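You operate a simulated robot arm through the tools that you are given. There is no shell and no other tool.

The job below is to be done with a simulated robot arm. You get a single attempt, and the scene is never put back.

Task
Rub the rust off the long slide plate with the blue rubbing block from the top drawer.
Fine: put the block back and shut the drawer. What is to be rubbed or washed off counts as gone when no trace of it is left.
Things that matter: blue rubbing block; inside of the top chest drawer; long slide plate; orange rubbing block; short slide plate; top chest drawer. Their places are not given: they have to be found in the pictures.

Only the result counts: the job must be done as asked and must still hold three seconds after the hand-in. Knocking over, shifting, dropping, spilling or breaking anything else fails it.

Robot
A 7-joint arm with a two-finger parallel gripper, fixed in place. Base frame: the origin is on the floor under the middle of its stand, x ahead of it, y to its left, z up; the work surface is at about z = 920. Readings come in mm, degrees, newtons and seconds.
It reaches about 1147 mm from its shoulder. Its first joint turns from -166.0 to 166.0 degrees. Payload 3.43 kg.
The TCP is the grasp point between the finger pads, 30 mm short of the fingertips. In the tool frame z runs along the fingers and y along their closing line. Largest opening 94 mm; finger width 28, thickness 10; the body of the gripper, 50 by 96 mm, starts 55 mm behind the TCP.
Orientation is told as [roll, pitch, yaw] about the base's x, y, z axes, in that order, counted from this pose: with the fingers straight down and closing along the base's y, the tool's x points along the base's -x, its y along +y and its z along -z.

Tools
- The arm moves only by the tool apply_moves. Its argument "plan" is text: rows parted by semicolons, each of 7 numbers parted by spaces: the shift along the tool's x, y, z in mm, then the turn, a rotation vector about the tool's x, y, z in degrees, then the gripper command, from -1 (fully open) to 1 (shut), values between in proportion. In form: x y z rx ry rz hand; .... A call has 1 to 20 rows; each row is the pose to reach, as a shift and turn from the pose commanded when the call began, along the tool's axes at that moment. Each row takes 0.2 s and may step no farther than 50 mm and 8.6 degrees from the row before; otherwise, or with a gripper value out of range, the whole call is refused. A pose out of reach is approached as far as the arm can. The call stops where the force on the tool passes 50 N (or 10 N more than at its start, if that is more) or the arm is blocked; 0.2 s more then pass. The fingers move at their own pace (about 45 mm/s each) and stop on an object; they squeeze with about 24 N. The grip force told is the motor's: it shows also when the fingers shut on nothing. Time passes only in rows, and 0.2 s behind the last, so rows that repeat a pose let the fingers close. It gives the time, the measured TCP pose, the force on the tool (base axes), the opening and the grip force at its end, in the units of the frame above (readings bear some noise), with the torque about the TCP (base axes, N m) and any sound that the robot's microphone picked up.
- Cameras (640 x 400 px; columns grow to the right, rows downward): "scene" is fixed at [49.8, -650.1, 1573.5]; the picture's right is [0.40, -0.92, 0.00], its down [-0.74, -0.32, -0.59] and it looks along [0.54, 0.24, -0.81] (base axes); focal length 248 px, centre (320, 200). "wrist" rides on the gripper at [76, 14, -103] in the tool frame; the picture's right is [-0.18, 0.98, 0.00], its down [-0.75, -0.14, -0.64] and it looks along [-0.63, -0.12, 0.77] (tool axes); focal length 243 px, centre (320, 200).
- camera(camera): a new picture of that camera. No time passes.
- locate(camera, pixels): for up to 12 pixels [column, row] of the newest picture of that camera ("zoom" is the newest enlarged one), the place [x, y, z] in the base frame of the surface seen there, good to about 3 mm. No time passes.
- zoom(camera, box): a new picture of the part [left, top, right, bottom] of that camera's present view, enlarged. No time passes.
- close_job(): hands the job in; it is judged then, once.

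Leave the gripper open and the arm clear of the work at the hand-in unless told otherwise.

The tools are called after "Request:" as name(argument=value, ...) on one line, values as JSON. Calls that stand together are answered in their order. apply_moves: Moves the arm, as the interface text tells. Its arguments: {"type":"object","properties":{"plan":{"type":"string"}},"required":["plan"]} The other tools are called the same way: camera (camera) takes a picture; locate (camera, pixels) gives the place of the surface under pixels of a picture; zoom (camera, box) takes an enlarged picture of a part of a camera's view; close_job () hands the job in.

At the start:

```text
time: 0.0
eef_pos: [364.6, -553.0, 1330.9]
tcp_rot: [-0.1, 0.0, 0.0]
force: [-0.4, -0.4, 0.1]
wrist_torque: [-0.04, 0.01, 0.01]
finger_gap: 94.0
grasp_force: 0.0
```

scene: 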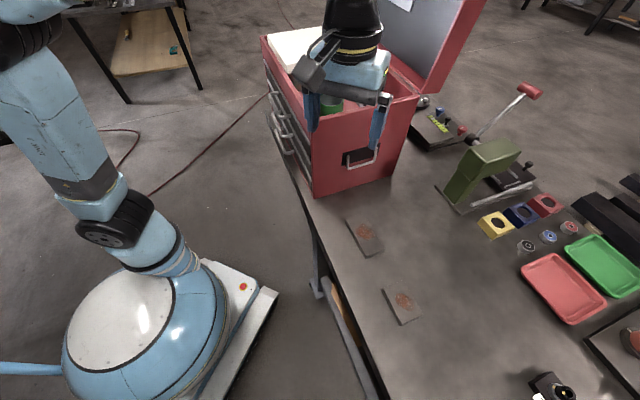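
wrist: 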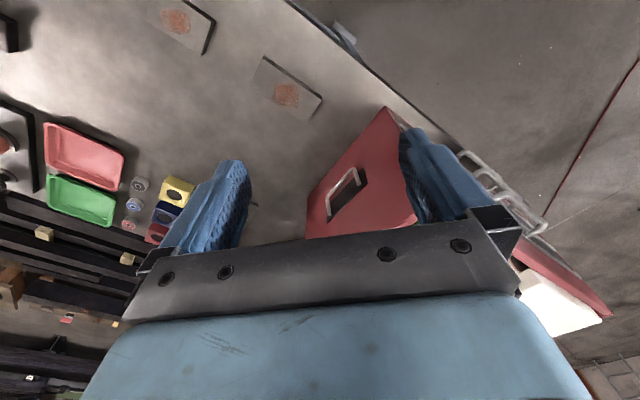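

I see the red chest at about (340,130) in the scene picture with drawer handles on its left side, and two plates with rust at (365,236) and (402,305). I'll zoom in on both.

Request:
zoom(camera="scene", box=[230, 20, 430, 200])

Request:
zoom(camera="scene", box=[310, 190, 470, 340])

Request:
zoom(camera="wrist", box=[380, 80, 640, 340])

```text
2.22 times, centred on (330, 110) of scene
```

zoom: 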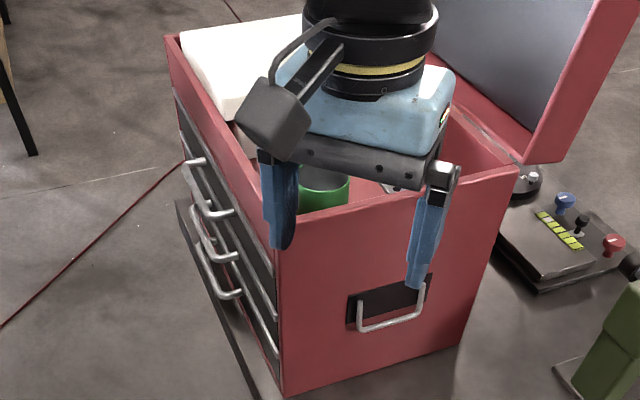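

```text
2.67 times, centred on (390, 265) of scene
```

zoom: 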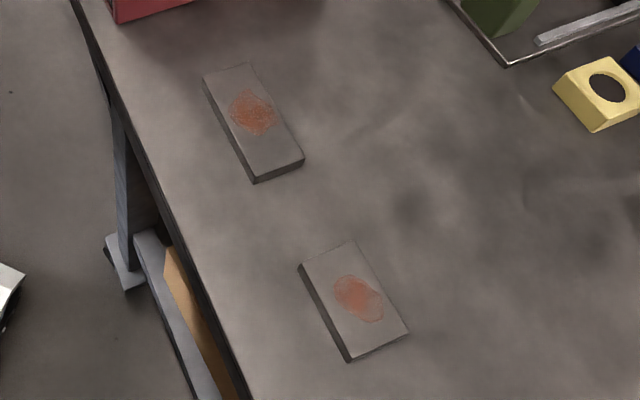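

```text
1.54 times, centred on (510, 210) of wrist
```

zoom: 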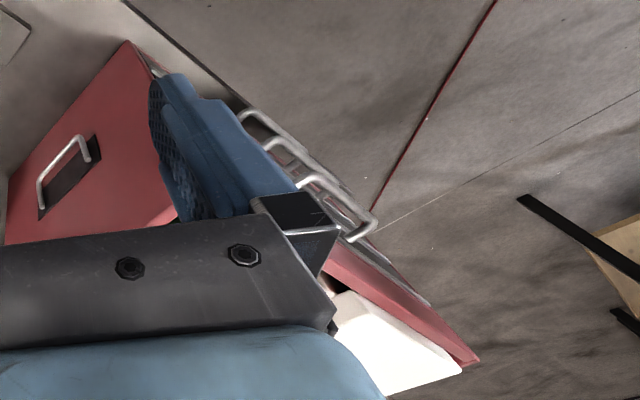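

Now I'll measure the plates' corners, the rust patches, and the chest's corners and handles using the scene picture.

Request:
locate(camera="scene", pixels=[[347, 219], [361.5, 214.5], [382.5, 249.5], [365.5, 256], [365, 232], [383.5, 290], [402, 281.5], [421.5, 314], [401, 323], [404, 301], [340, 270], [440, 270]])

Request:
locate(camera="scene", pixels=[[262, 38], [313, 117], [420, 97], [315, 194], [389, 176], [276.5, 92.5], [293, 117], [279, 116], [301, 137], [300, 152], [283, 92], [310, 130]])

```text
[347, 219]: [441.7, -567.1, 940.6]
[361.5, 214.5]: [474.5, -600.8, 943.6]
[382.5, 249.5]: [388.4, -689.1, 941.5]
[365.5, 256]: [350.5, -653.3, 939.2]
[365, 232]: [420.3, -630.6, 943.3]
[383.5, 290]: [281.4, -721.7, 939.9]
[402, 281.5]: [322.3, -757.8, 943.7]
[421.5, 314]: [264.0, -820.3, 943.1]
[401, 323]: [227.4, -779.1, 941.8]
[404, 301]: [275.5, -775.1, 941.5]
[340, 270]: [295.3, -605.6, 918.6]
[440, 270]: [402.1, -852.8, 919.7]
```

```text
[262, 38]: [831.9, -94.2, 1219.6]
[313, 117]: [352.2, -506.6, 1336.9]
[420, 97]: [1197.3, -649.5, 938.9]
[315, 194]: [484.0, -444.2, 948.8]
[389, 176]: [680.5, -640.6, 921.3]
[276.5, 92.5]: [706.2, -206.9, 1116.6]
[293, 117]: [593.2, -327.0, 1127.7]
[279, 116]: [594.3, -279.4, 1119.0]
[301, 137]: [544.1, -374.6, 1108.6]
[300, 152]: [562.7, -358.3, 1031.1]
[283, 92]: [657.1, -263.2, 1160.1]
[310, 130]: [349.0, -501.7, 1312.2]
```

The plate at (365,236) measures about 126 × 48 mm, so it's the long plate. The one at (402,303) measures about 82 × 54 mm, so it's the short one. The chest's drawer front faces toward the robot (outward normal about (-0.7, +0.7)). Next I move the arm to +y and turn it so the wrist camera sees the drawer fronts.

Request:
apply_moves(plan="-4 42 0 0 0 3.75 -1; -8 84 0 0 0 7.5 -1; -12 126 0 0 0 11.25 -1; -16 168 0 0 0 15 -1; -20 210 0 0 0 18.75 -1; -24 252 0 0 0 22.5 -1; -28 294 0 0 0 26.25 -1; -32 336 0 0 0 30 -1; -36 378 0 0 0 33.75 -1; -40 420 0 0 0 37.5 -1; -44 462 0 0 0 41.25 -1; -48 504 0 0 0 45 -1")

Request:
camera(camera="scene")

Request:
camera(camera="wrist")

```text
time: 2.6
eef_pos: [420.8, -52.0, 1323.1]
tcp_rot: [-0.6, 1.5, -44.9]
force: [0.3, -0.2, 0.4]
wrist_torque: [0.01, 0.01, -0.03]
finger_gap: 94.3
grasp_force: 0.0
```

```text
taken
```

scene: 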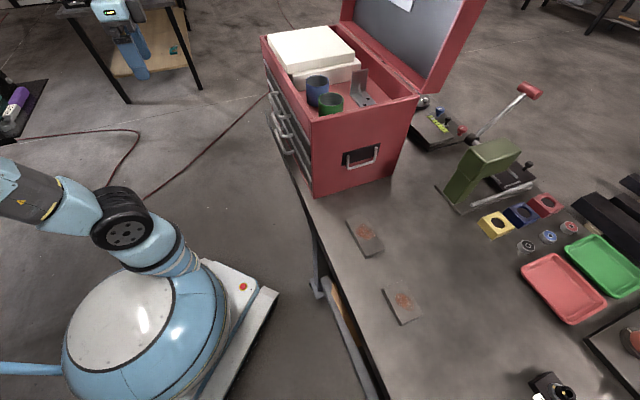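

```text
taken
```

wrist: 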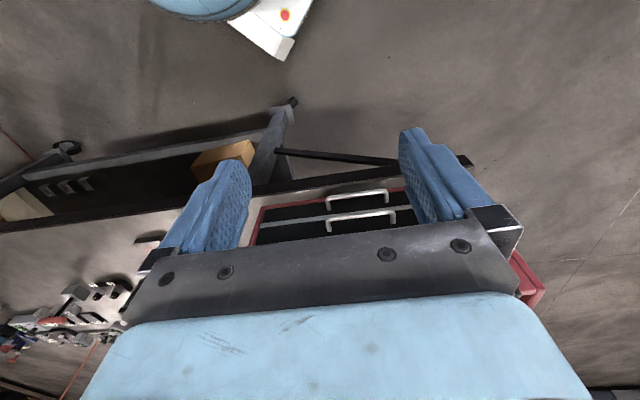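

The wrist picture is upside down relative to the world, with up at the bottom. It shows the drawer handles at (357,200) and (360,218). I'll zoom in on both views of the chest.

Request:
zoom(camera="wrist", box=[240, 140, 420, 250])

Request:
zoom(camera="scene", box=[250, 20, 430, 200])

Request:
locate(camera="scene", pixels=[[262, 38], [311, 116], [420, 97], [315, 194], [325, 90], [317, 80], [330, 104], [313, 50], [280, 65], [300, 100], [360, 100], [345, 110]])

Request:
locate(camera="wrist", pixels=[[357, 197], [330, 200], [328, 209], [386, 194], [388, 201], [362, 214], [330, 219], [326, 230], [394, 211], [398, 220], [290, 205], [290, 225]])

```text
3.56 times, centred on (330, 195) of wrist
```

zoom: 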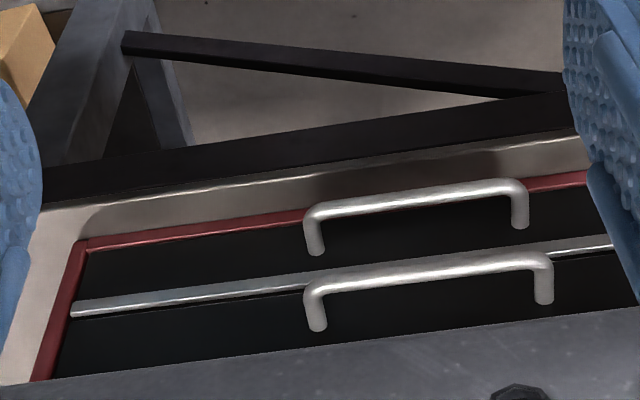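

```text
2.22 times, centred on (340, 110) of scene
```

zoom: 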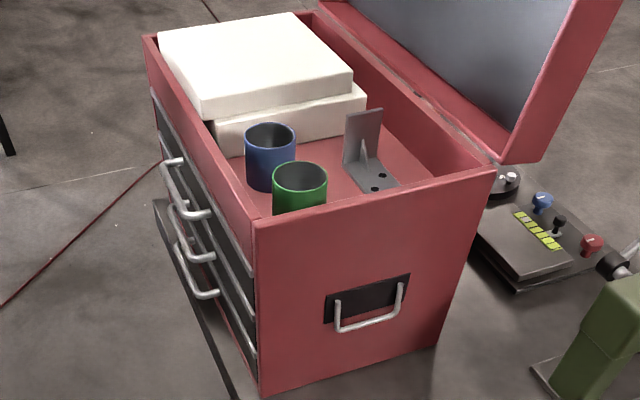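

```text
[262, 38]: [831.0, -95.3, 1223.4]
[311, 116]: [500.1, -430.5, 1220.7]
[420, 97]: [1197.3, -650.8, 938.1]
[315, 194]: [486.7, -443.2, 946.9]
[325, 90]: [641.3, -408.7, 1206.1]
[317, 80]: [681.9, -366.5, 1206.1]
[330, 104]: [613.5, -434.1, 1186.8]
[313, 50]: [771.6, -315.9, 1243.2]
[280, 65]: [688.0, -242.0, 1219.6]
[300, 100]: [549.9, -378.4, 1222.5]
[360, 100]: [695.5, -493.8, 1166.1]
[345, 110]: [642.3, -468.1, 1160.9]
```

```text
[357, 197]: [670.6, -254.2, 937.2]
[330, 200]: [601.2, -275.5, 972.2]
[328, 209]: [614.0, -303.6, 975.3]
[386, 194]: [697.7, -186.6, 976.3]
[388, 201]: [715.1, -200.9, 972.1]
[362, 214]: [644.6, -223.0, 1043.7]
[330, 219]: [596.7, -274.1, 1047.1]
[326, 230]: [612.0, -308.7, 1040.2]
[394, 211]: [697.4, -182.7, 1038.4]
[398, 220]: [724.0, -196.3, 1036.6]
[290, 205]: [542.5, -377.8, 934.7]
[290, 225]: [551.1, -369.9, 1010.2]
```

There are three drawers stacked. The two lower handles sit at z≈973 and z≈1042, and the top one is hidden behind the gripper in the wrist view. I'll zoom tighter from the scene camera and measure the top handle.

Request:
zoom(camera="scene", box=[255, 60, 345, 180])

```text
3.33 times, centred on (300, 120) of scene
```

zoom: 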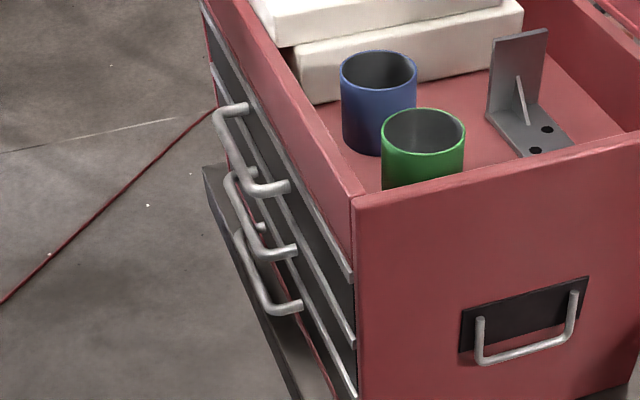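

Request:
locate(camera="zoom", pixels=[[216, 120], [228, 145], [240, 168], [251, 188], [272, 188], [285, 185], [240, 106], [260, 120], [290, 210], [320, 250], [351, 275], [210, 66]])

```text
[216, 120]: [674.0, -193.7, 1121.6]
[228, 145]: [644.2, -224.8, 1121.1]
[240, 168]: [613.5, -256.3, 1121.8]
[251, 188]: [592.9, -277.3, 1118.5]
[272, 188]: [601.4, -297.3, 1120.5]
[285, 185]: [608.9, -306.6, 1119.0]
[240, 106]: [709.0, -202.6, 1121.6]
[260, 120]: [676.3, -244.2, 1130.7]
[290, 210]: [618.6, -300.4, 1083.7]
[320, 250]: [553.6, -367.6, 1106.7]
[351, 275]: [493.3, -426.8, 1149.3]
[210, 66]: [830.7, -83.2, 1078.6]
```

The top handle's bar runs along (0.7,0.7) at z≈1117, about 31 mm out from the drawer face, with its middle at about (639,-236). I plan to grip it with the fingers nearly horizontal, closing up and down. I first turn the gripper 90° in place so that its closing line lies along the drawer's pull direction.

Request:
apply_moves(plan="0 0 0 0 0 -8 -1; 0 0 0 0 0 -16 -1; 0 0 0 0 0 -24 -1; 0 0 0 0 0 -32 -1; 0 0 0 0 0 -40 -1; 0 0 0 0 0 -48 -1; 0 0 0 0 0 -56 -1; 0 0 0 0 0 -64 -1; 0 0 0 0 0 -72 -1; 0 0 0 0 0 -80 -1; 0 0 0 0 0 -85 -1; 0 0 0 0 0 -90 -1; 0 0 0 0 0 -90 -1")

```text
time: 5.4
eef_pos: [412.6, -48.8, 1331.7]
tcp_rot: [0.0, -0.1, 45.1]
force: [0.2, 0.6, 0.1]
wrist_torque: [0.0, -0.03, -0.01]
finger_gap: 93.9
grasp_force: 0.1
```

The turn is done, with yaw at 45. Next I tilt the fingers 75° toward the drawers while moving to about 115 mm in front of the top handle.

Request:
apply_moves(plan="-3 -18 18 7.5 0 0 -1; -6 -36 37 15 0 0 -1; -8 -54 55 22.5 0 0 -1; -11 -72 74 30 0 0 -1; -14 -91 92 37.5 0 0 -1; -17 -109 111 45 0 0 -1; -19 -127 129 52.5 0 0 -1; -22 -145 148 60 0 0 -1; -25 -163 166 67.5 0 0 -1; -27.6 -181.7 185 75 0 0 -1; -27.6 -181.7 185 75 0 0 -1")

Request:
camera(camera="scene")

Request:
camera(camera="wrist")

```text
time: 7.8
eef_pos: [583.3, -159.4, 1161.2]
tcp_rot: [-75.1, 0.0, 44.9]
force: [0.5, -0.8, -0.3]
wrist_torque: [0.0, -0.02, -0.02]
finger_gap: 94.0
grasp_force: 0.1
out of reach, approached as far as the arm can: row 9, 10, 11
```

```text
taken
```

scene: 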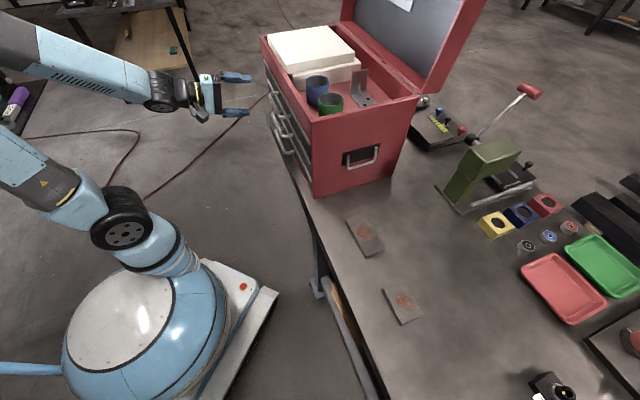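

```text
taken
```

wrist: 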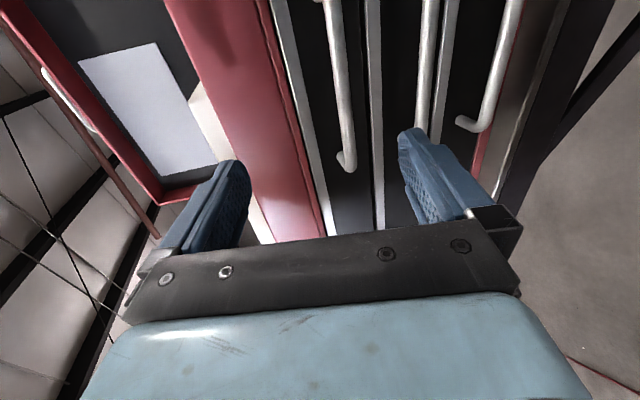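

The 75° tilt can't be reached this close to the base: rows 9–11 fell short by about 22 mm. I'll try a gentler tilt of 55° where the handle will be once the drawer is pulled out, to check that the whole pull is reachable.

Request:
apply_moves(plan="0 10 -10 -7 0 0 -1; 0 20 -20 -14 0 0 -1; 0 30 -31 -20 0 0 -1; 0 30 -31 -20 0 0 -1")

```text
time: 8.8
eef_pos: [556.2, -131.9, 1141.4]
tcp_rot: [-54.8, 0.0, 45.0]
force: [0.4, 0.0, 0.7]
wrist_torque: [0.06, -0.01, -0.05]
finger_gap: 94.0
grasp_force: 0.0
```

The 55° tilt is reachable at (556,-132,1141). I'll test farther out and lower, about where a 190 mm pull would end.

Request:
apply_moves(plan="0 25 -19 0 0 0 -1; 0 51 -38 0 0 0 -1; 0 51 -38 0 0 0 -1")

```text
time: 9.6
eef_pos: [526.7, -88.2, 1134.6]
tcp_rot: [-54.9, 0.1, 45.0]
force: [-0.4, 0.2, -0.6]
wrist_torque: [0.02, -0.03, -0.01]
finger_gap: 94.0
grasp_force: 0.0
out of reach, approached as far as the arm can: row 2, 3
```

The reach limit is near n≈-435 along the drawer's normal, which allows a pull of about 180 mm. A 45° tilt should be safer. I go to a pre-grasp point about 100 mm off the top handle with a 45° tilt and half-open fingers, then look.

Request:
apply_moves(plan="6 -27 15 -3 0 0 -0.4; 12 -54 31 -6 0 0 -0.4; 18 -81 46 -9 0 0 -0.4; 25 -108 61 -10 0 0 -0.4; 25 -108 61 -10 0 0 -0.4; 25 -108 61 -10 0 0 -0.4")

Request:
camera(camera="wrist")

Request:
camera(camera="scene")

```text
time: 11.0
eef_pos: [588.6, -184.2, 1188.6]
tcp_rot: [-45.1, 0.1, 45.0]
force: [0.0, 0.1, 0.1]
wrist_torque: [0.01, 0.01, 0.0]
finger_gap: 65.8
grasp_force: 0.2
```

```text
taken
```

wrist: 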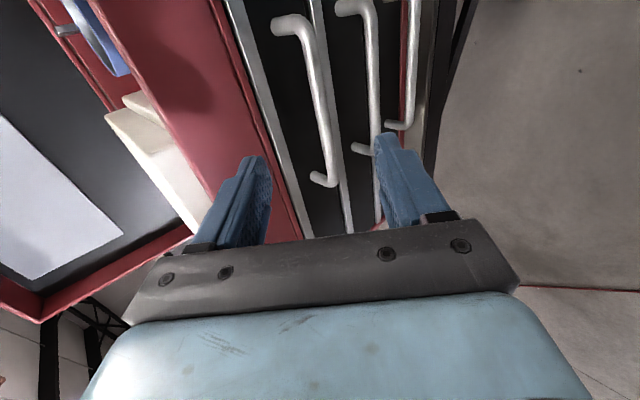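

```text
taken
```

scene: 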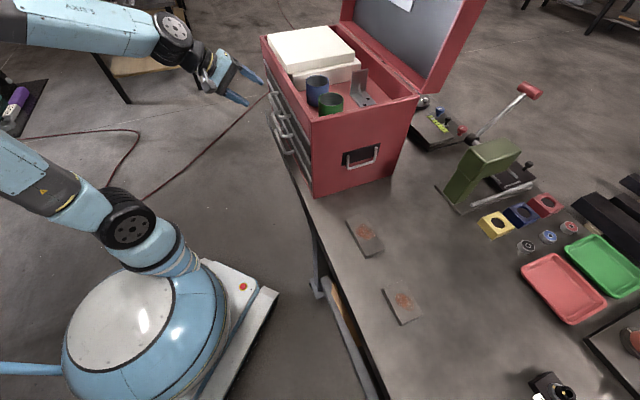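

The top handle now appears between the fingers, running from (290,22) to (325,180) in the wrist view. I'll zoom in to measure it accurately.

Request:
zoom(camera="wrist", box=[220, 0, 420, 240])

Request:
locate(camera="wrist", pixels=[[305, 40], [312, 70], [318, 100], [324, 130], [328, 160], [332, 178], [315, 178], [290, 30], [278, 26], [335, 120], [300, 120], [352, 160]])

```text
1.67 times, centred on (320, 120) of wrist
```

zoom: 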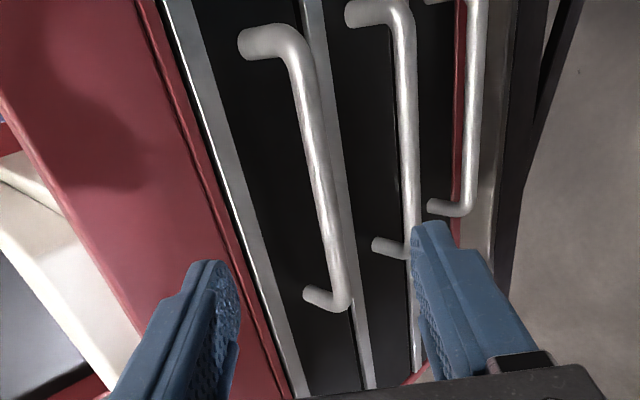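

```text
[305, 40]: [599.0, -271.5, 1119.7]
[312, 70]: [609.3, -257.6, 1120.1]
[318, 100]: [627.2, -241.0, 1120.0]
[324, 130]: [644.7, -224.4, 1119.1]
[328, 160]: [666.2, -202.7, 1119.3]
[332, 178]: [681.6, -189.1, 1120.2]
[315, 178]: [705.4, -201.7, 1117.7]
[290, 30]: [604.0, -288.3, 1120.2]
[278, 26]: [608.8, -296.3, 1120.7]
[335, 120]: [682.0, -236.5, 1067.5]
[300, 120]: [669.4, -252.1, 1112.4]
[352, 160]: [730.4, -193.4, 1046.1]
```

The bar's centre comes out at about n=-618.5, z≈1116, which is 103 mm straight ahead of the fingers, with roughly 27 mm of space behind it. I narrow the fingers to 30 mm and advance 85 mm, so the tips reach about 12 mm past the bar.

Request:
apply_moves(plan="0 0.5 15 0 0 0 0.36; 0 0.5 30 0 0 0 0.36; 0 0.5 45 0 0 0 0.36; 0 0.5 60 0 0 0 0.36; 0 0.5 70 0 0 0 0.36; 0 0.5 78 0 0 0 0.36; 0 0.5 85 0 0 0 0.36; 0 0.5 85 0 0 0 0.36")

Request:
camera(camera="wrist")

```text
time: 12.8
eef_pos: [628.9, -226.7, 1128.6]
tcp_rot: [-45.1, 0.1, 45.0]
force: [-0.7, 0.0, -0.4]
wrist_torque: [0.0, -0.01, 0.0]
finger_gap: 30.2
grasp_force: 0.1
```

```text
taken
```

wrist: 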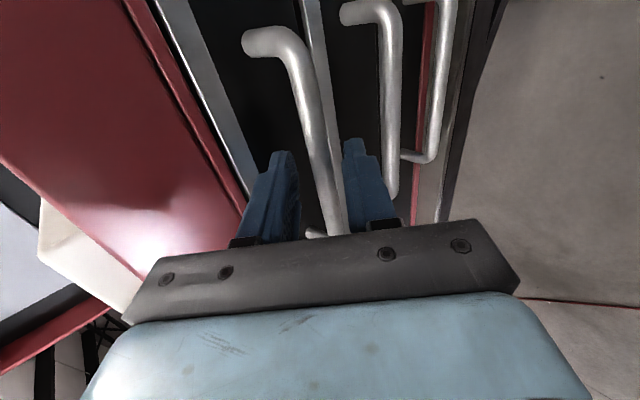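

The bar is between the fingers and nothing has been touched, since the force reads near zero. I close the grip.

Request:
apply_moves(plan="0 0 0 0 0 0 0.7; 0 0 0 0 0 0 1; 0 0 0 0 0 0 1; 0 0 0 0 0 0 1")

```text
time: 13.8
eef_pos: [630.0, -226.0, 1126.6]
tcp_rot: [-44.9, 0.2, 45.0]
force: [-6.1, 4.6, -7.2]
wrist_torque: [-0.17, 0.44, 0.58]
finger_gap: 11.5
grasp_force: 44.8
```

The fingers hold the 11.5 mm bar. I start pulling straight out along the drawer's normal, 40 mm first, to see what the force does.

Request:
apply_moves(plan="0 3.5 -3.5 0 0 0 1; 0 7 -7 0 0 0 1; 0 14 -14 0 0 0 1; 0 21 -21 0 0 0 1; 0 28.3 -28.3 0 0 0 1")

```text
time: 15.0
eef_pos: [600.8, -198.6, 1128.9]
tcp_rot: [-44.9, 0.0, 45.0]
force: [0.6, -0.7, -13.4]
wrist_torque: [-0.12, 0.35, 0.62]
finger_gap: 11.6
grasp_force: 44.8
```

The drawer slides with little resistance. I keep pulling another 110 mm.

Request:
apply_moves(plan="0 7 -7 0 0 0 1; 0 14 -14 0 0 0 1; 0 21 -21 0 0 0 1; 0 28 -28 0 0 0 1; 0 35 -35 0 0 0 1; 0 42 -42 0 0 0 1; 0 49 -49 0 0 0 1; 0 56 -56 0 0 0 1; 0 63 -63 0 0 0 1; 0 70 -70 0 0 0 1; 0 77 -77 0 0 0 1; 0 77 -77 0 0 0 1")

Request:
camera(camera="scene")

Request:
camera(camera="wrist")

```text
time: 17.6
eef_pos: [524.6, -121.4, 1127.2]
tcp_rot: [-44.8, 0.0, 45.0]
force: [-1.3, 0.0, -23.9]
wrist_torque: [-0.11, 0.52, 0.64]
finger_gap: 11.7
grasp_force: 45.1
```

```text
taken
```

scene: 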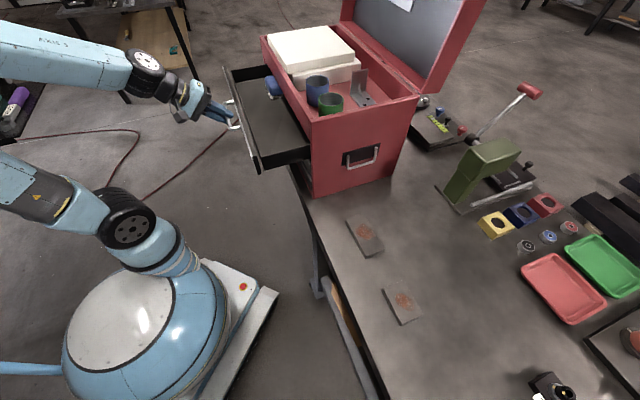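

```text
taken
```

wrist: 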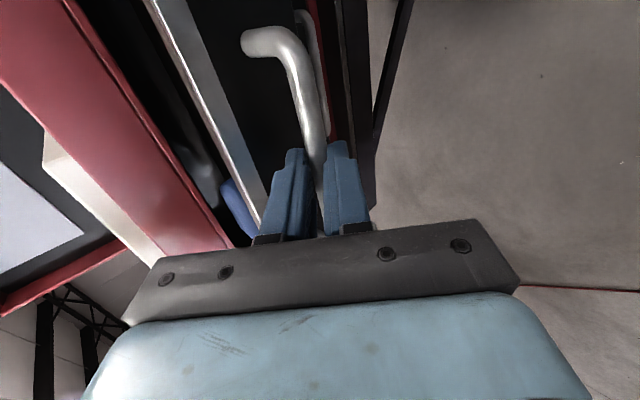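

The drawer is now about 150 mm open, and a blue object shows at (272,86) at its far inner end. I'll zoom in.

Request:
zoom(camera="scene", box=[215, 55, 325, 175])

```text
3.33 times, centred on (270, 115) of scene
```

zoom: 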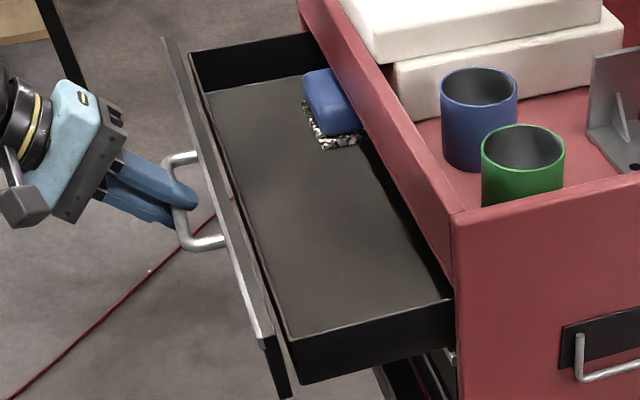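

The blue block, with a speckled rubbing pad under it, sits at zoom (330,105), partly under the chest's edge. I'll measure it and the drawer walls.

Request:
locate(camera="zoom", pixels=[[305, 76], [325, 70], [318, 100], [330, 130], [355, 125], [307, 103], [324, 147], [355, 144], [270, 200], [188, 55], [300, 380], [240, 60]])

Request:
locate(camera="zoom", pixels=[[345, 95], [340, 80], [360, 140], [210, 95], [290, 335], [450, 300], [300, 32], [320, 72], [164, 40], [265, 338], [200, 90], [330, 100]])

```text
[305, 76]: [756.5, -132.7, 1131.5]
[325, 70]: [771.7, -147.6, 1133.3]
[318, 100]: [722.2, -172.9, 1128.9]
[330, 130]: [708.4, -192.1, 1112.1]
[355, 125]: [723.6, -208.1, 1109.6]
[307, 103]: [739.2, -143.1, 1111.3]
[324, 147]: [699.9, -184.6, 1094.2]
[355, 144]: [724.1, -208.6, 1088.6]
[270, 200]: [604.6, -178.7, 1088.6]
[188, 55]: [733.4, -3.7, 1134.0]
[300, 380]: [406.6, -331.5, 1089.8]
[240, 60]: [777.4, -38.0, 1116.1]
```

```text
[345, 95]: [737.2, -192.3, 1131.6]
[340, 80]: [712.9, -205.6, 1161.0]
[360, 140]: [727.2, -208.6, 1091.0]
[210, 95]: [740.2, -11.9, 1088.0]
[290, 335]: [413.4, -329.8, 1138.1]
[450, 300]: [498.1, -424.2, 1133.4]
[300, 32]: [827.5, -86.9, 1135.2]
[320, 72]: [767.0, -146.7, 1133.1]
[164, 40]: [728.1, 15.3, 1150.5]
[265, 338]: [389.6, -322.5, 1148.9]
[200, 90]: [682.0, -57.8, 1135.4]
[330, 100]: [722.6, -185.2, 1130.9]
```

The drawer floor is at z≈1088 and the block spans about t=364–445 with its top at z≈1133. It needs to come out further so a downward grip clears the chest's front. The handle is pulling the tool down with about 24 N, so I ease the command slightly lower and pull another 40 mm in small steps.

Request:
apply_moves(plan="0 4.2 -2.2 0 0 0 1; 0 7.7 -5.7 0 0 0 1; 0 11.3 -9.3 0 0 0 1; 0 14.8 -12.8 0 0 0 1; 0 18.4 -16.4 0 0 0 1; 0 22 -20 0 0 0 1; 0 25.5 -23.5 0 0 0 1; 0 29 -27 0 0 0 1")

Request:
camera(camera="scene")

```text
time: 19.4
eef_pos: [494.7, -94.9, 1126.9]
tcp_rot: [-45.1, 0.0, 45.0]
force: [-0.6, -1.2, 15.2]
wrist_torque: [-0.39, 0.09, 0.84]
finger_gap: 11.7
grasp_force: 45.0
```

```text
taken
```

scene: 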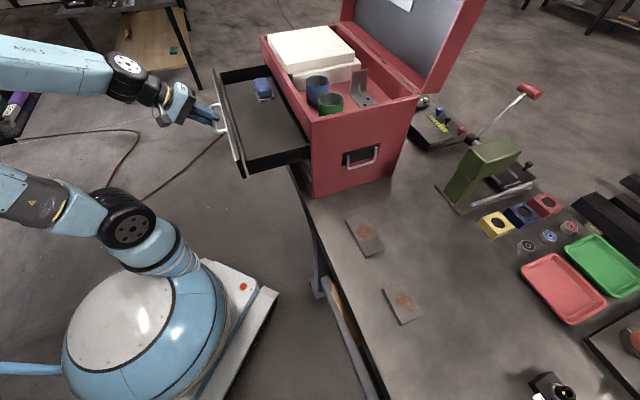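

The drawer is now about 190 mm out and the block is more visible. I'll zoom in and measure again.

Request:
zoom(camera="scene", box=[205, 55, 315, 175])

Request:
locate(camera="zoom", pixels=[[305, 76], [325, 70], [318, 100], [330, 130], [355, 125], [307, 103], [324, 147], [355, 144], [320, 90], [300, 90], [310, 115], [330, 110]])

```text
3.33 times, centred on (260, 115) of scene
```

zoom: 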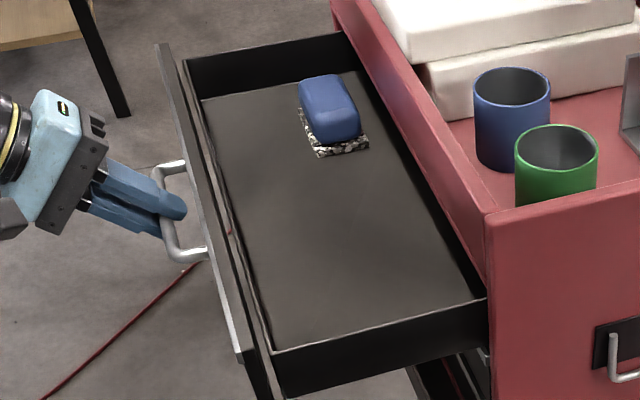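

```text
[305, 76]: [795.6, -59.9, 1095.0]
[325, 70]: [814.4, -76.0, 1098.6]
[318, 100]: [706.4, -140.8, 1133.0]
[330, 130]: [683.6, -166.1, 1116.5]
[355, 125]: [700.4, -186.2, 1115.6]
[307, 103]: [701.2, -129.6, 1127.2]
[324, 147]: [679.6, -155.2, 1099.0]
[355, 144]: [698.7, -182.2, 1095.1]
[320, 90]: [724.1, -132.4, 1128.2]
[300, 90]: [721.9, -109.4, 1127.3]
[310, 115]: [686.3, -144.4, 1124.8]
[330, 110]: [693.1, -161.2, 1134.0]
```

Request:
locate(camera="zoom", pixels=[[319, 154], [367, 146], [301, 84], [335, 77], [358, 110], [318, 118], [302, 112], [340, 151], [345, 140], [330, 80], [312, 82], [350, 100]])

Request:
locate(camera="zoom", pixels=[[203, 100], [340, 60], [272, 348], [470, 295], [200, 62], [330, 40], [275, 355], [485, 298], [260, 200], [155, 45], [240, 358], [190, 60]])

```text
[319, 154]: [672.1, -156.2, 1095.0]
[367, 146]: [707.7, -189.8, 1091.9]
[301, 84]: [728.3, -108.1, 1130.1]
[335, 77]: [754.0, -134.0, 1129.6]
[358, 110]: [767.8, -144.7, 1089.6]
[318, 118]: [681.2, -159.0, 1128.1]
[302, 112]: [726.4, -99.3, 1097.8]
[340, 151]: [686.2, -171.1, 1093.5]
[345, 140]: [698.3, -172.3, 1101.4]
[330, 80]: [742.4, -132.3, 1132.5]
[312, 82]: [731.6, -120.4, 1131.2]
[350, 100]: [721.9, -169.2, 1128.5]
```

```text
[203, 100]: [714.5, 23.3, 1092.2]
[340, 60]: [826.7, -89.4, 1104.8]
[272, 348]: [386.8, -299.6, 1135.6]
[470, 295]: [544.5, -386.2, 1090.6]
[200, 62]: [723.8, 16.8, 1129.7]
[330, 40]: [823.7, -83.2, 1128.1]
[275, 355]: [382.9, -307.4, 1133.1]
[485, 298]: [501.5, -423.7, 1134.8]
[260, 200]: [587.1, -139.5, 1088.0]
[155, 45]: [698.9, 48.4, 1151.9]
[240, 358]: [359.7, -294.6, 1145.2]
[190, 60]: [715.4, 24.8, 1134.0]
```

The whole block is now in view. Its pad spans about t=365–447 and n=-585 to -635, and the blue body is about 73 × 40 mm up to z≈1133. There's enough clearance for a straight-down grip across its ends. I let go of the handle and back off along the fingers.

Request:
apply_moves(plan="0 -0.7 -0.7 0 0 0 1; 0 -0.7 -0.7 0 0 0 0.36; 0 -0.7 -0.7 0 0 0 0.36; 0 -0.7 -0.7 0 0 0 0.36; 0 -0.7 -8 0 0 0 0.36; 0 -0.7 -16 0 0 0 0.36; 0 -0.7 -26 0 0 0 0.36; 0 -0.7 -38 0 0 0 0.36; 0 -0.7 -38 0 0 0 0.36")

Request:
camera(camera="scene")

```text
time: 21.4
eef_pos: [477.1, -74.7, 1154.5]
tcp_rot: [-45.0, 0.0, 45.0]
force: [-0.7, 0.2, 0.2]
wrist_torque: [0.03, 0.01, -0.02]
finger_gap: 30.0
grasp_force: 0.1
```

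```text
taken
```

scene: 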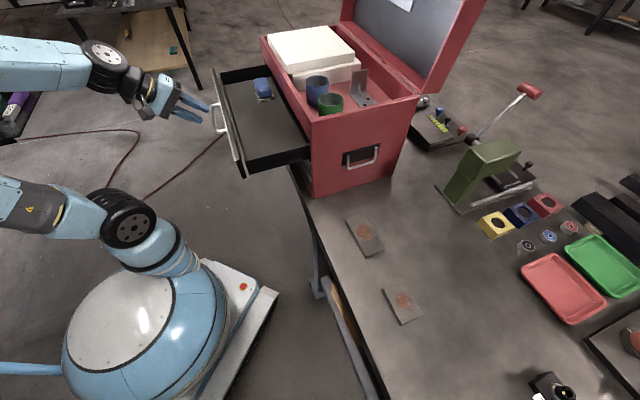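

The handle is released and clear. I raise the gripper about 170 mm while turning it back to straight down, and open the fingers.

Request:
apply_moves(plan="0 -20 -20 0 0 0 0; 0 -40 -40 -7.5 0 0 -0.5; 0 -60 -60 -15 0 0 -1; 0 -80 -80 -22.5 0 0 -1; 0 -100 -100 -30 0 0 -1; 0 -120 -120 -37.5 0 0 -1; 0 -120 -120 -45 0 0 -1; 0 -120 -120 -45 0 0 -1")

```text
time: 23.2
eef_pos: [477.7, -75.7, 1324.6]
tcp_rot: [0.1, 0.0, 45.0]
force: [-0.7, -0.6, 0.2]
wrist_torque: [-0.02, 0.0, 0.03]
finger_gap: 93.7
grasp_force: 0.1
```

The gripper is straight down and open. I turn it to yaw -45 (closing along the block's length) and move over the block at safe height.

Request:
apply_moves(plan="-10 -18 0 0 0 7.5 -1; -20 -36 0 0 0 15 -1; -30 -54 0 0 0 22.5 -1; -40 -73 0 0 0 30 -1; -50 -91 0 0 0 37.5 -1; -60 -109 0 0 0 45 -1; -70 -127 0 0 0 52.5 -1; -80 -146 0 0 0 60 -1; -90 -164 0 0 0 67.5 -1; -100 -182 0 0 0 75 -1; -110 -200 0 0 0 82.5 -1; -120.7 -218.7 0 0 0 90 -1; -120.7 -218.7 0 0 0 90 -1")

Request:
camera(camera="wrist")

Request:
camera(camera="scene")

```text
time: 26.0
eef_pos: [718.5, -143.9, 1323.1]
tcp_rot: [0.0, 0.2, -45.1]
force: [-0.2, 1.0, -0.9]
wrist_torque: [-0.01, 0.01, 0.01]
finger_gap: 94.1
grasp_force: 0.0
```

```text
taken
```

wrist: 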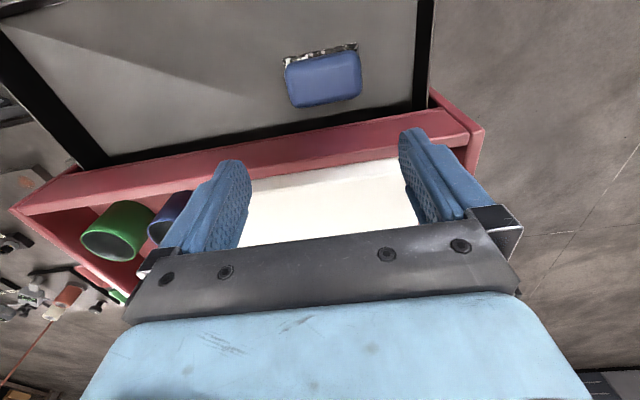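

```text
taken
```

scene: 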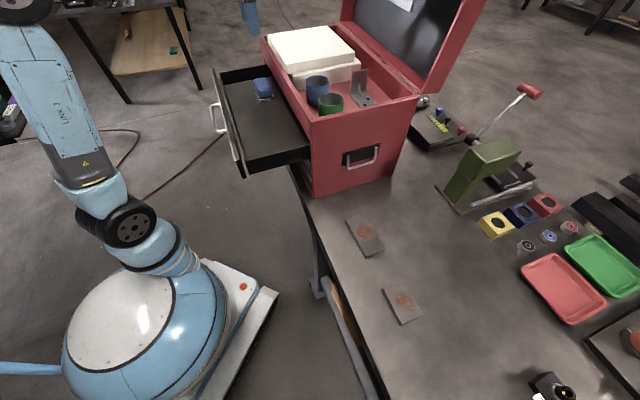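

The block is well visible in the wrist view at (322,78). I'll zoom in and measure its edges precisely.

Request:
zoom(camera="wrist", box=[260, 20, 390, 130])

```text
3.64 times, centred on (325, 75) of wrist
```

zoom: 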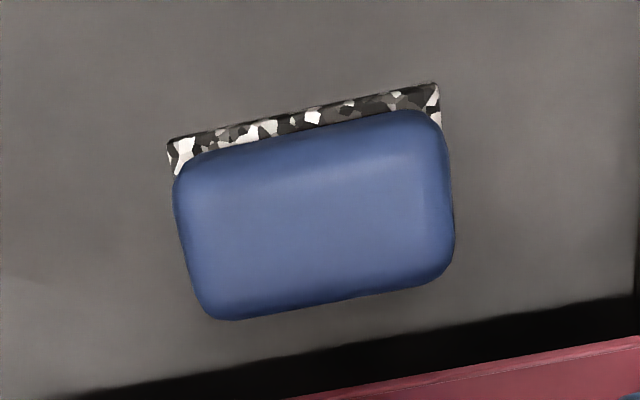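

Request:
locate(camera="zoom", pixels=[[173, 148], [435, 92], [174, 165], [437, 112], [184, 225], [447, 190], [310, 145], [330, 295], [315, 215], [215, 305], [430, 265], [420, 130]])

```text
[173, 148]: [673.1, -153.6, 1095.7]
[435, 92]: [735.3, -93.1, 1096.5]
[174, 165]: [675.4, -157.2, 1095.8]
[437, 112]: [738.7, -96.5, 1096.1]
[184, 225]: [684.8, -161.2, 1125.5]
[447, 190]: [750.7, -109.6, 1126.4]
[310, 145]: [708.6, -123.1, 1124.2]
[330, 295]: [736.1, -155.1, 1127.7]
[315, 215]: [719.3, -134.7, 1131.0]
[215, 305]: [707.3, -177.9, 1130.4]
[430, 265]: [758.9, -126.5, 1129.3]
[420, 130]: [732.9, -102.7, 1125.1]
```

The body is about 85 mm long, which is too tight for the 94 mm opening, so I'd rather grip it across its 45 mm width. For that the gripper body needs more room from the chest. I'll turn back to yaw 45, dip the closed fingers inside the empty part of the drawer behind its front wall, and push the drawer out another 25–30 mm.

Request:
apply_moves(plan="7 -9 0 0 0 -7.5 0; 14 -18 0 0 0 -15 0.5; 21 -26 0 0 0 -22.5 1; 28 -35 0 0 0 -30 1; 35 -44 0 0 0 -37.5 1; 42 -53 0 0 0 -45 1; 49 -62 0 0 0 -52.5 1; 56 -70 0 0 0 -60 1; 63 -79 0 0 0 -67.5 1; 70 -88 0 0 0 -75 1; 77 -97 0 0 0 -82.5 1; 85 -106 0 0 0 -90 1; 85 -106 0 0 0 -90 1")

Request:
camera(camera="wrist")

```text
time: 28.8
eef_pos: [580.9, -159.8, 1324.8]
tcp_rot: [-0.1, 0.0, 45.2]
force: [0.1, -0.3, -0.3]
wrist_torque: [0.01, 0.03, 0.01]
finger_gap: 0.0
grasp_force: 24.2
```

```text
taken
```

wrist: 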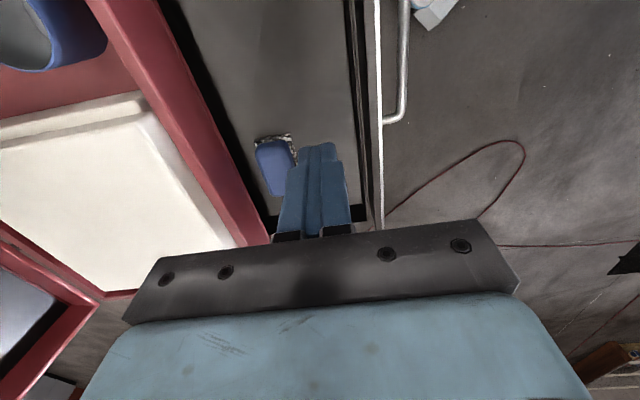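

The closed fingers are above the open part of the drawer. I'll measure the drawer's front wall around (350–380,100) and check the floor.

Request:
locate(camera="wrist", pixels=[[346, 60], [353, 60], [362, 60], [368, 60], [375, 60], [350, 100], [358, 100], [366, 100], [372, 100], [300, 60], [230, 100], [405, 60]])

```text
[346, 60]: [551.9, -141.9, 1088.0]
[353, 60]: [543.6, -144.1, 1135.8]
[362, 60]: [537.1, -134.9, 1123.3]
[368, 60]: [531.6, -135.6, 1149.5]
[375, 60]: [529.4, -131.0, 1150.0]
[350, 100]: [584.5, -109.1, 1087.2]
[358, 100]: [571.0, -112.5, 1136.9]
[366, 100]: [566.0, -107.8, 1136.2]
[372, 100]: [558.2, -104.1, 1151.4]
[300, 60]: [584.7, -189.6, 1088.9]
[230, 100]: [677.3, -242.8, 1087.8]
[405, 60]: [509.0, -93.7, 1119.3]
```

The front wall's inner side is at about n=-487 and the floor at z=1088. I lower the closed fingers to 10 mm above the floor, about 25 mm behind that wall.

Request:
apply_moves(plan="0 0 40 0 0 0 1; 0 0 80 0 0 0 1; 0 0 120 0 0 0 1; 0 0 150 0 0 0 1; 0 0 175 0 0 0 1; 0 0 190 0 0 0 1; 0 0 195 0 0 0 1; 0 0 195 0 0 0 1")

```text
time: 30.6
eef_pos: [581.9, -158.8, 1128.7]
tcp_rot: [0.0, -0.1, 45.0]
force: [-0.8, 0.1, 0.6]
wrist_torque: [0.01, 0.02, -0.01]
finger_gap: 0.1
grasp_force: 24.3
```

No contact so far. I push outward along the tool's +y, touching the wall after about 27 mm and then moving the drawer about 28 mm.

Request:
apply_moves(plan="0 10 0 0 0 0 1; 0 20 0 0 0 0 1; 0 24 0 0 0 0 1; 0 28 0 0 0 0 1; 0 32 0 0 0 0 1; 0 36 0 0 0 0 1; 0 40 0 0 0 0 1; 0 44 0 0 0 0 1; 0 48 0 0 0 0 1; 0 52 0 0 0 0 1; 0 56 0 0 0 0 1")

Request:
camera(camera="scene")

```text
time: 33.0
eef_pos: [542.8, -119.1, 1128.7]
tcp_rot: [0.1, -0.1, 45.0]
force: [0.5, 0.2, -0.7]
wrist_torque: [-0.02, -0.02, -0.01]
finger_gap: 0.0
grasp_force: 24.2
```

```text
taken
```

scene: 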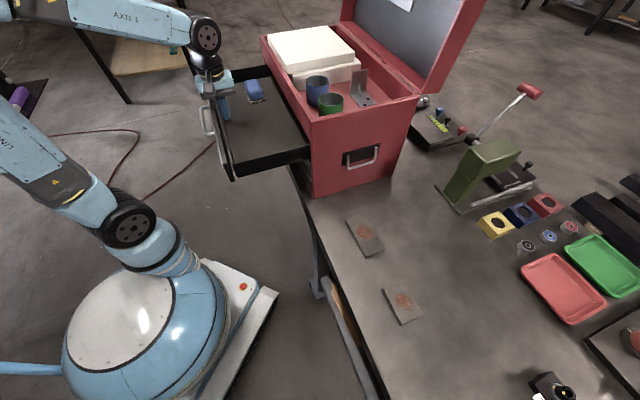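

The drawer slid about 29 mm more with no leftover force. I back off from the wall, rise, and move over the block with open fingers, since its centre should now be near t=411, n=-580.

Request:
apply_moves(plan="0 -10 0 0 0 0 1; 0 -20 0 0 0 0 1; 0 -20 -40 0 0 0 1; 0 -20 -80 0 0 0 1; 0 -20 -120 0 0 0 1; 0 -20 -150 0 0 0 0.5; -10 -35 -150 0 0 0 0; -30 -55 -150 0 0 0 0; -55 -75 -150 0 0 0 0; -80 -95 -150 0 0 0 0; -80 -95 -150 0 0 0 0")

Request:
camera(camera="wrist")

Request:
camera(camera="scene")

```text
time: 35.4
eef_pos: [666.6, -131.8, 1278.5]
tcp_rot: [0.0, 0.0, 45.0]
force: [-0.2, 0.7, -1.2]
wrist_torque: [-0.03, 0.01, 0.02]
finger_gap: 47.3
grasp_force: 0.0
```

```text
taken
```

wrist: 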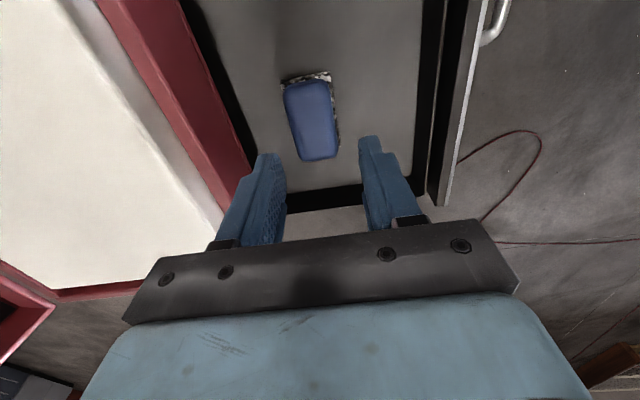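

```text
taken
```

scene: 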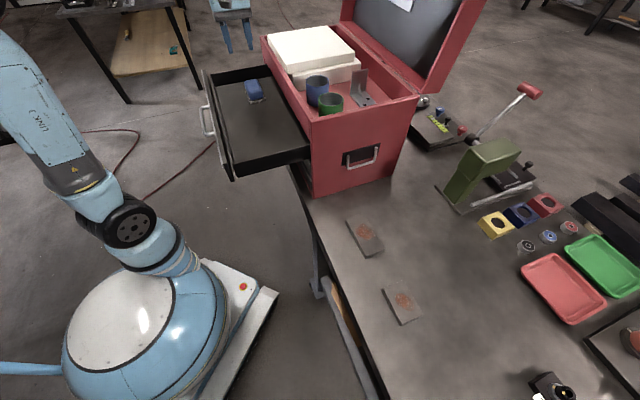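

The block shows at (312,118) in the wrist view. I zoom to measure its long sides and ends.

Request:
zoom(camera="wrist", box=[255, 55, 375, 175])

```text
3.33 times, centred on (315, 115) of wrist
```

zoom: 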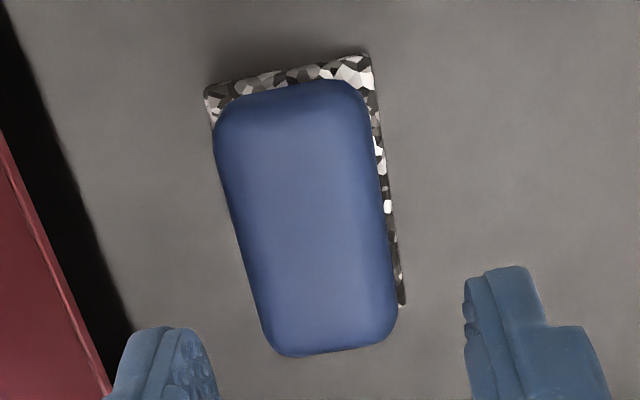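

Request:
locate(camera="zoom", pixels=[[210, 92], [367, 62], [212, 115], [375, 110], [402, 300], [222, 140], [360, 120], [262, 320], [392, 320], [290, 95], [330, 348], [305, 220]])

Request:
locate(camera="zoom", pixels=[[240, 230], [380, 230], [236, 230], [246, 230], [374, 230], [377, 230], [390, 230], [386, 230], [310, 88], [315, 84], [330, 352], [325, 340]])

```text
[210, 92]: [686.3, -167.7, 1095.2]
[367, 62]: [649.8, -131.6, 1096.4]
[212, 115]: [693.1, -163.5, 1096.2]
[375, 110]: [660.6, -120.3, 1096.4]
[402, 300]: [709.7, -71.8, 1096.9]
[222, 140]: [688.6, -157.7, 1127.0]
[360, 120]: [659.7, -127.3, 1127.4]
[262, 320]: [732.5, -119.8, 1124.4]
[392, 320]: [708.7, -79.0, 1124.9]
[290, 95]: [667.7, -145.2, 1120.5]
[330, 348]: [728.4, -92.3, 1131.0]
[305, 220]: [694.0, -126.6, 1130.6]
```

```text
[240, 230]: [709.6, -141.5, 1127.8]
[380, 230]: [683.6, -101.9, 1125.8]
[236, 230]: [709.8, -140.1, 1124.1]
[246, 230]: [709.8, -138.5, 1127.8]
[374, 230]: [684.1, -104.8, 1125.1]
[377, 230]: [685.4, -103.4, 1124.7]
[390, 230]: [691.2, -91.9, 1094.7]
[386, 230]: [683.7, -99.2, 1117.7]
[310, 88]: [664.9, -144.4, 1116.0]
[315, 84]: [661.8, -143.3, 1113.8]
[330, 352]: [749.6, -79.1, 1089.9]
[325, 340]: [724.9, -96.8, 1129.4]
```

The block's centre is at t≈410, n≈-578. The body is 48 mm wide and reaches z≈1131, and the pad top is at z≈1097. I lower over it with an 80 mm opening until the fingertips are just above the pad (TCP z≈1129).

Request:
apply_moves(plan="-15 -6.7 10 0 0 0 -0.7; -32 -13.4 30 0 0 0 -0.7; -32 -13.4 60 0 0 0 -0.7; -32 -13.4 90 0 0 0 -0.7; -32 -13.4 115 0 0 0 -0.7; -32 -13.4 135 0 0 0 -0.7; -32 -13.4 144 0 0 0 -0.7; -32 -13.4 149.5 0 0 0 -0.7; -32 -13.4 149.5 0 0 0 -0.7")

Request:
camera(camera="wrist")

```text
time: 37.4
eef_pos: [699.0, -116.0, 1128.8]
tcp_rot: [-0.1, -0.1, 45.0]
force: [0.0, 0.3, -0.6]
wrist_torque: [0.01, 0.0, 0.02]
finger_gap: 79.9
grasp_force: 0.1
```

```text
taken
```

wrist: 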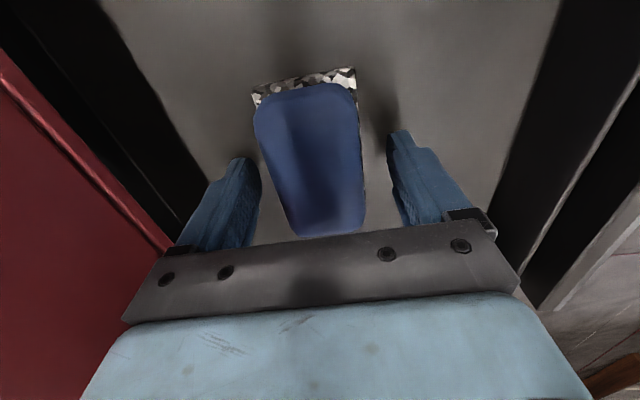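

The block lies between the fingers, roughly centred, with no contact. I close the grip.

Request:
apply_moves(plan="0 0 0 0 0 0 0; 0 0 0 0 0 0 0.5; 0 0 0 0 0 0 1; 0 0 0 0 0 0 1; 0 0 0 0 0 0 1")

Request:
zoom(camera="wrist", box=[200, 50, 460, 240])

```text
time: 38.6
eef_pos: [699.3, -117.1, 1128.7]
tcp_rot: [0.1, 0.1, 45.0]
force: [-0.6, -0.9, 0.6]
wrist_torque: [0.0, 0.02, 0.03]
finger_gap: 54.4
grasp_force: 23.9
```

```text
2.11 times, centred on (330, 145) of wrist
```

zoom: 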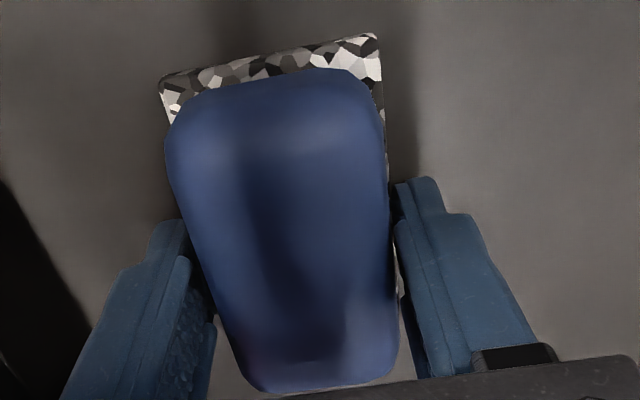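

The fingers stopped at 54.4 mm with 24 N, so the block is held. I lift it slowly and check.

Request:
apply_moves(plan="0 0 -5 0 0 0 1; 0 0 -15 0 0 0 1; 0 0 -30 0 0 0 1; 0 0 -50 0 0 0 1; 0 0 -75 0 0 0 1; 0 0 -100 0 0 0 1; 0 0 -125 0 0 0 1; 0 0 -150 0 0 0 1; 0 0 -150 0 0 0 1")

Request:
camera(camera="wrist")

Request:
camera(camera="scene")

```text
time: 40.6
eef_pos: [698.1, -116.3, 1279.5]
tcp_rot: [0.1, 0.1, 45.0]
force: [0.4, 0.4, -1.2]
wrist_torque: [-0.01, 0.0, -0.02]
finger_gap: 0.0
grasp_force: 23.6
```

```text
taken
```

wrist: 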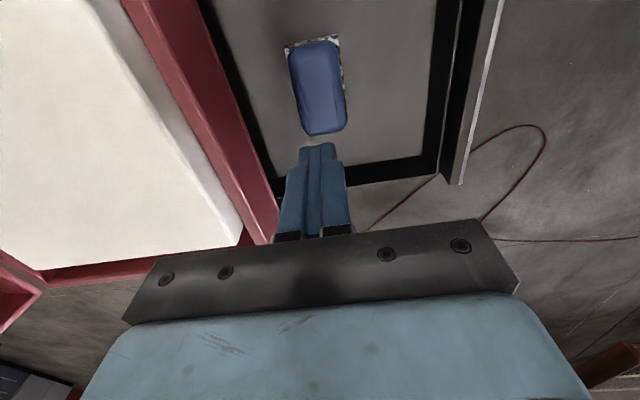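

```text
taken
```

scene: 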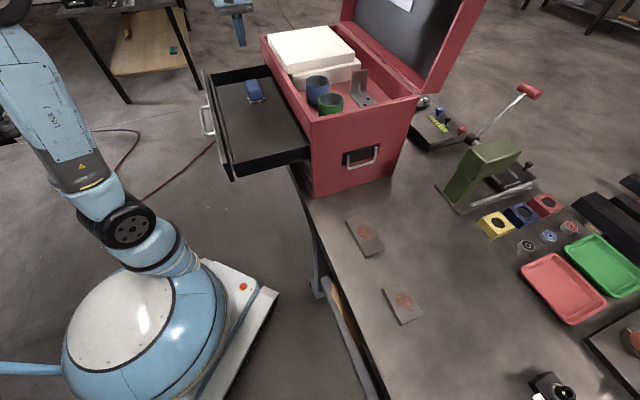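

The fingers closed to zero on the way up, so the block slipped out and stayed in the drawer. They had probably caught only the top edge of the wider pad. I'll open the fingers, measure the block again, and look closely at its side profile.

Request:
zoom(camera="wrist", box=[260, 20, 380, 150])

Request:
zoom(camera="scene", box=[232, 68, 282, 112])

```text
3.08 times, centred on (320, 85) of wrist
```

zoom: 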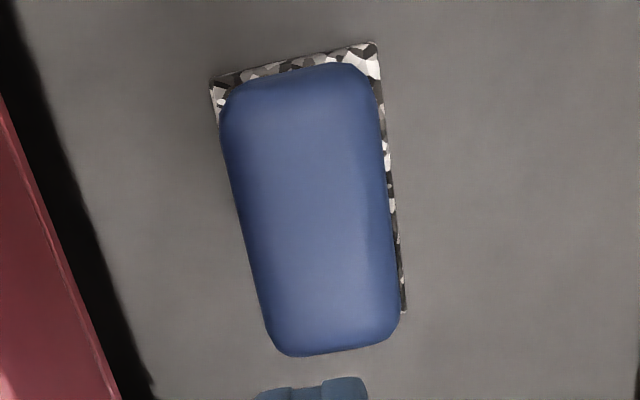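

```text
9.09 times, centred on (257, 90) of scene
```

zoom: 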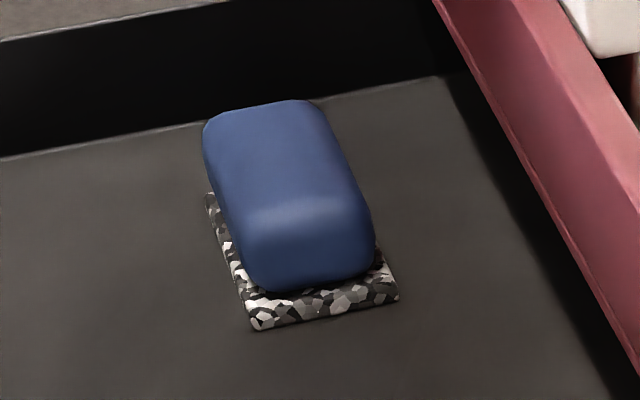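

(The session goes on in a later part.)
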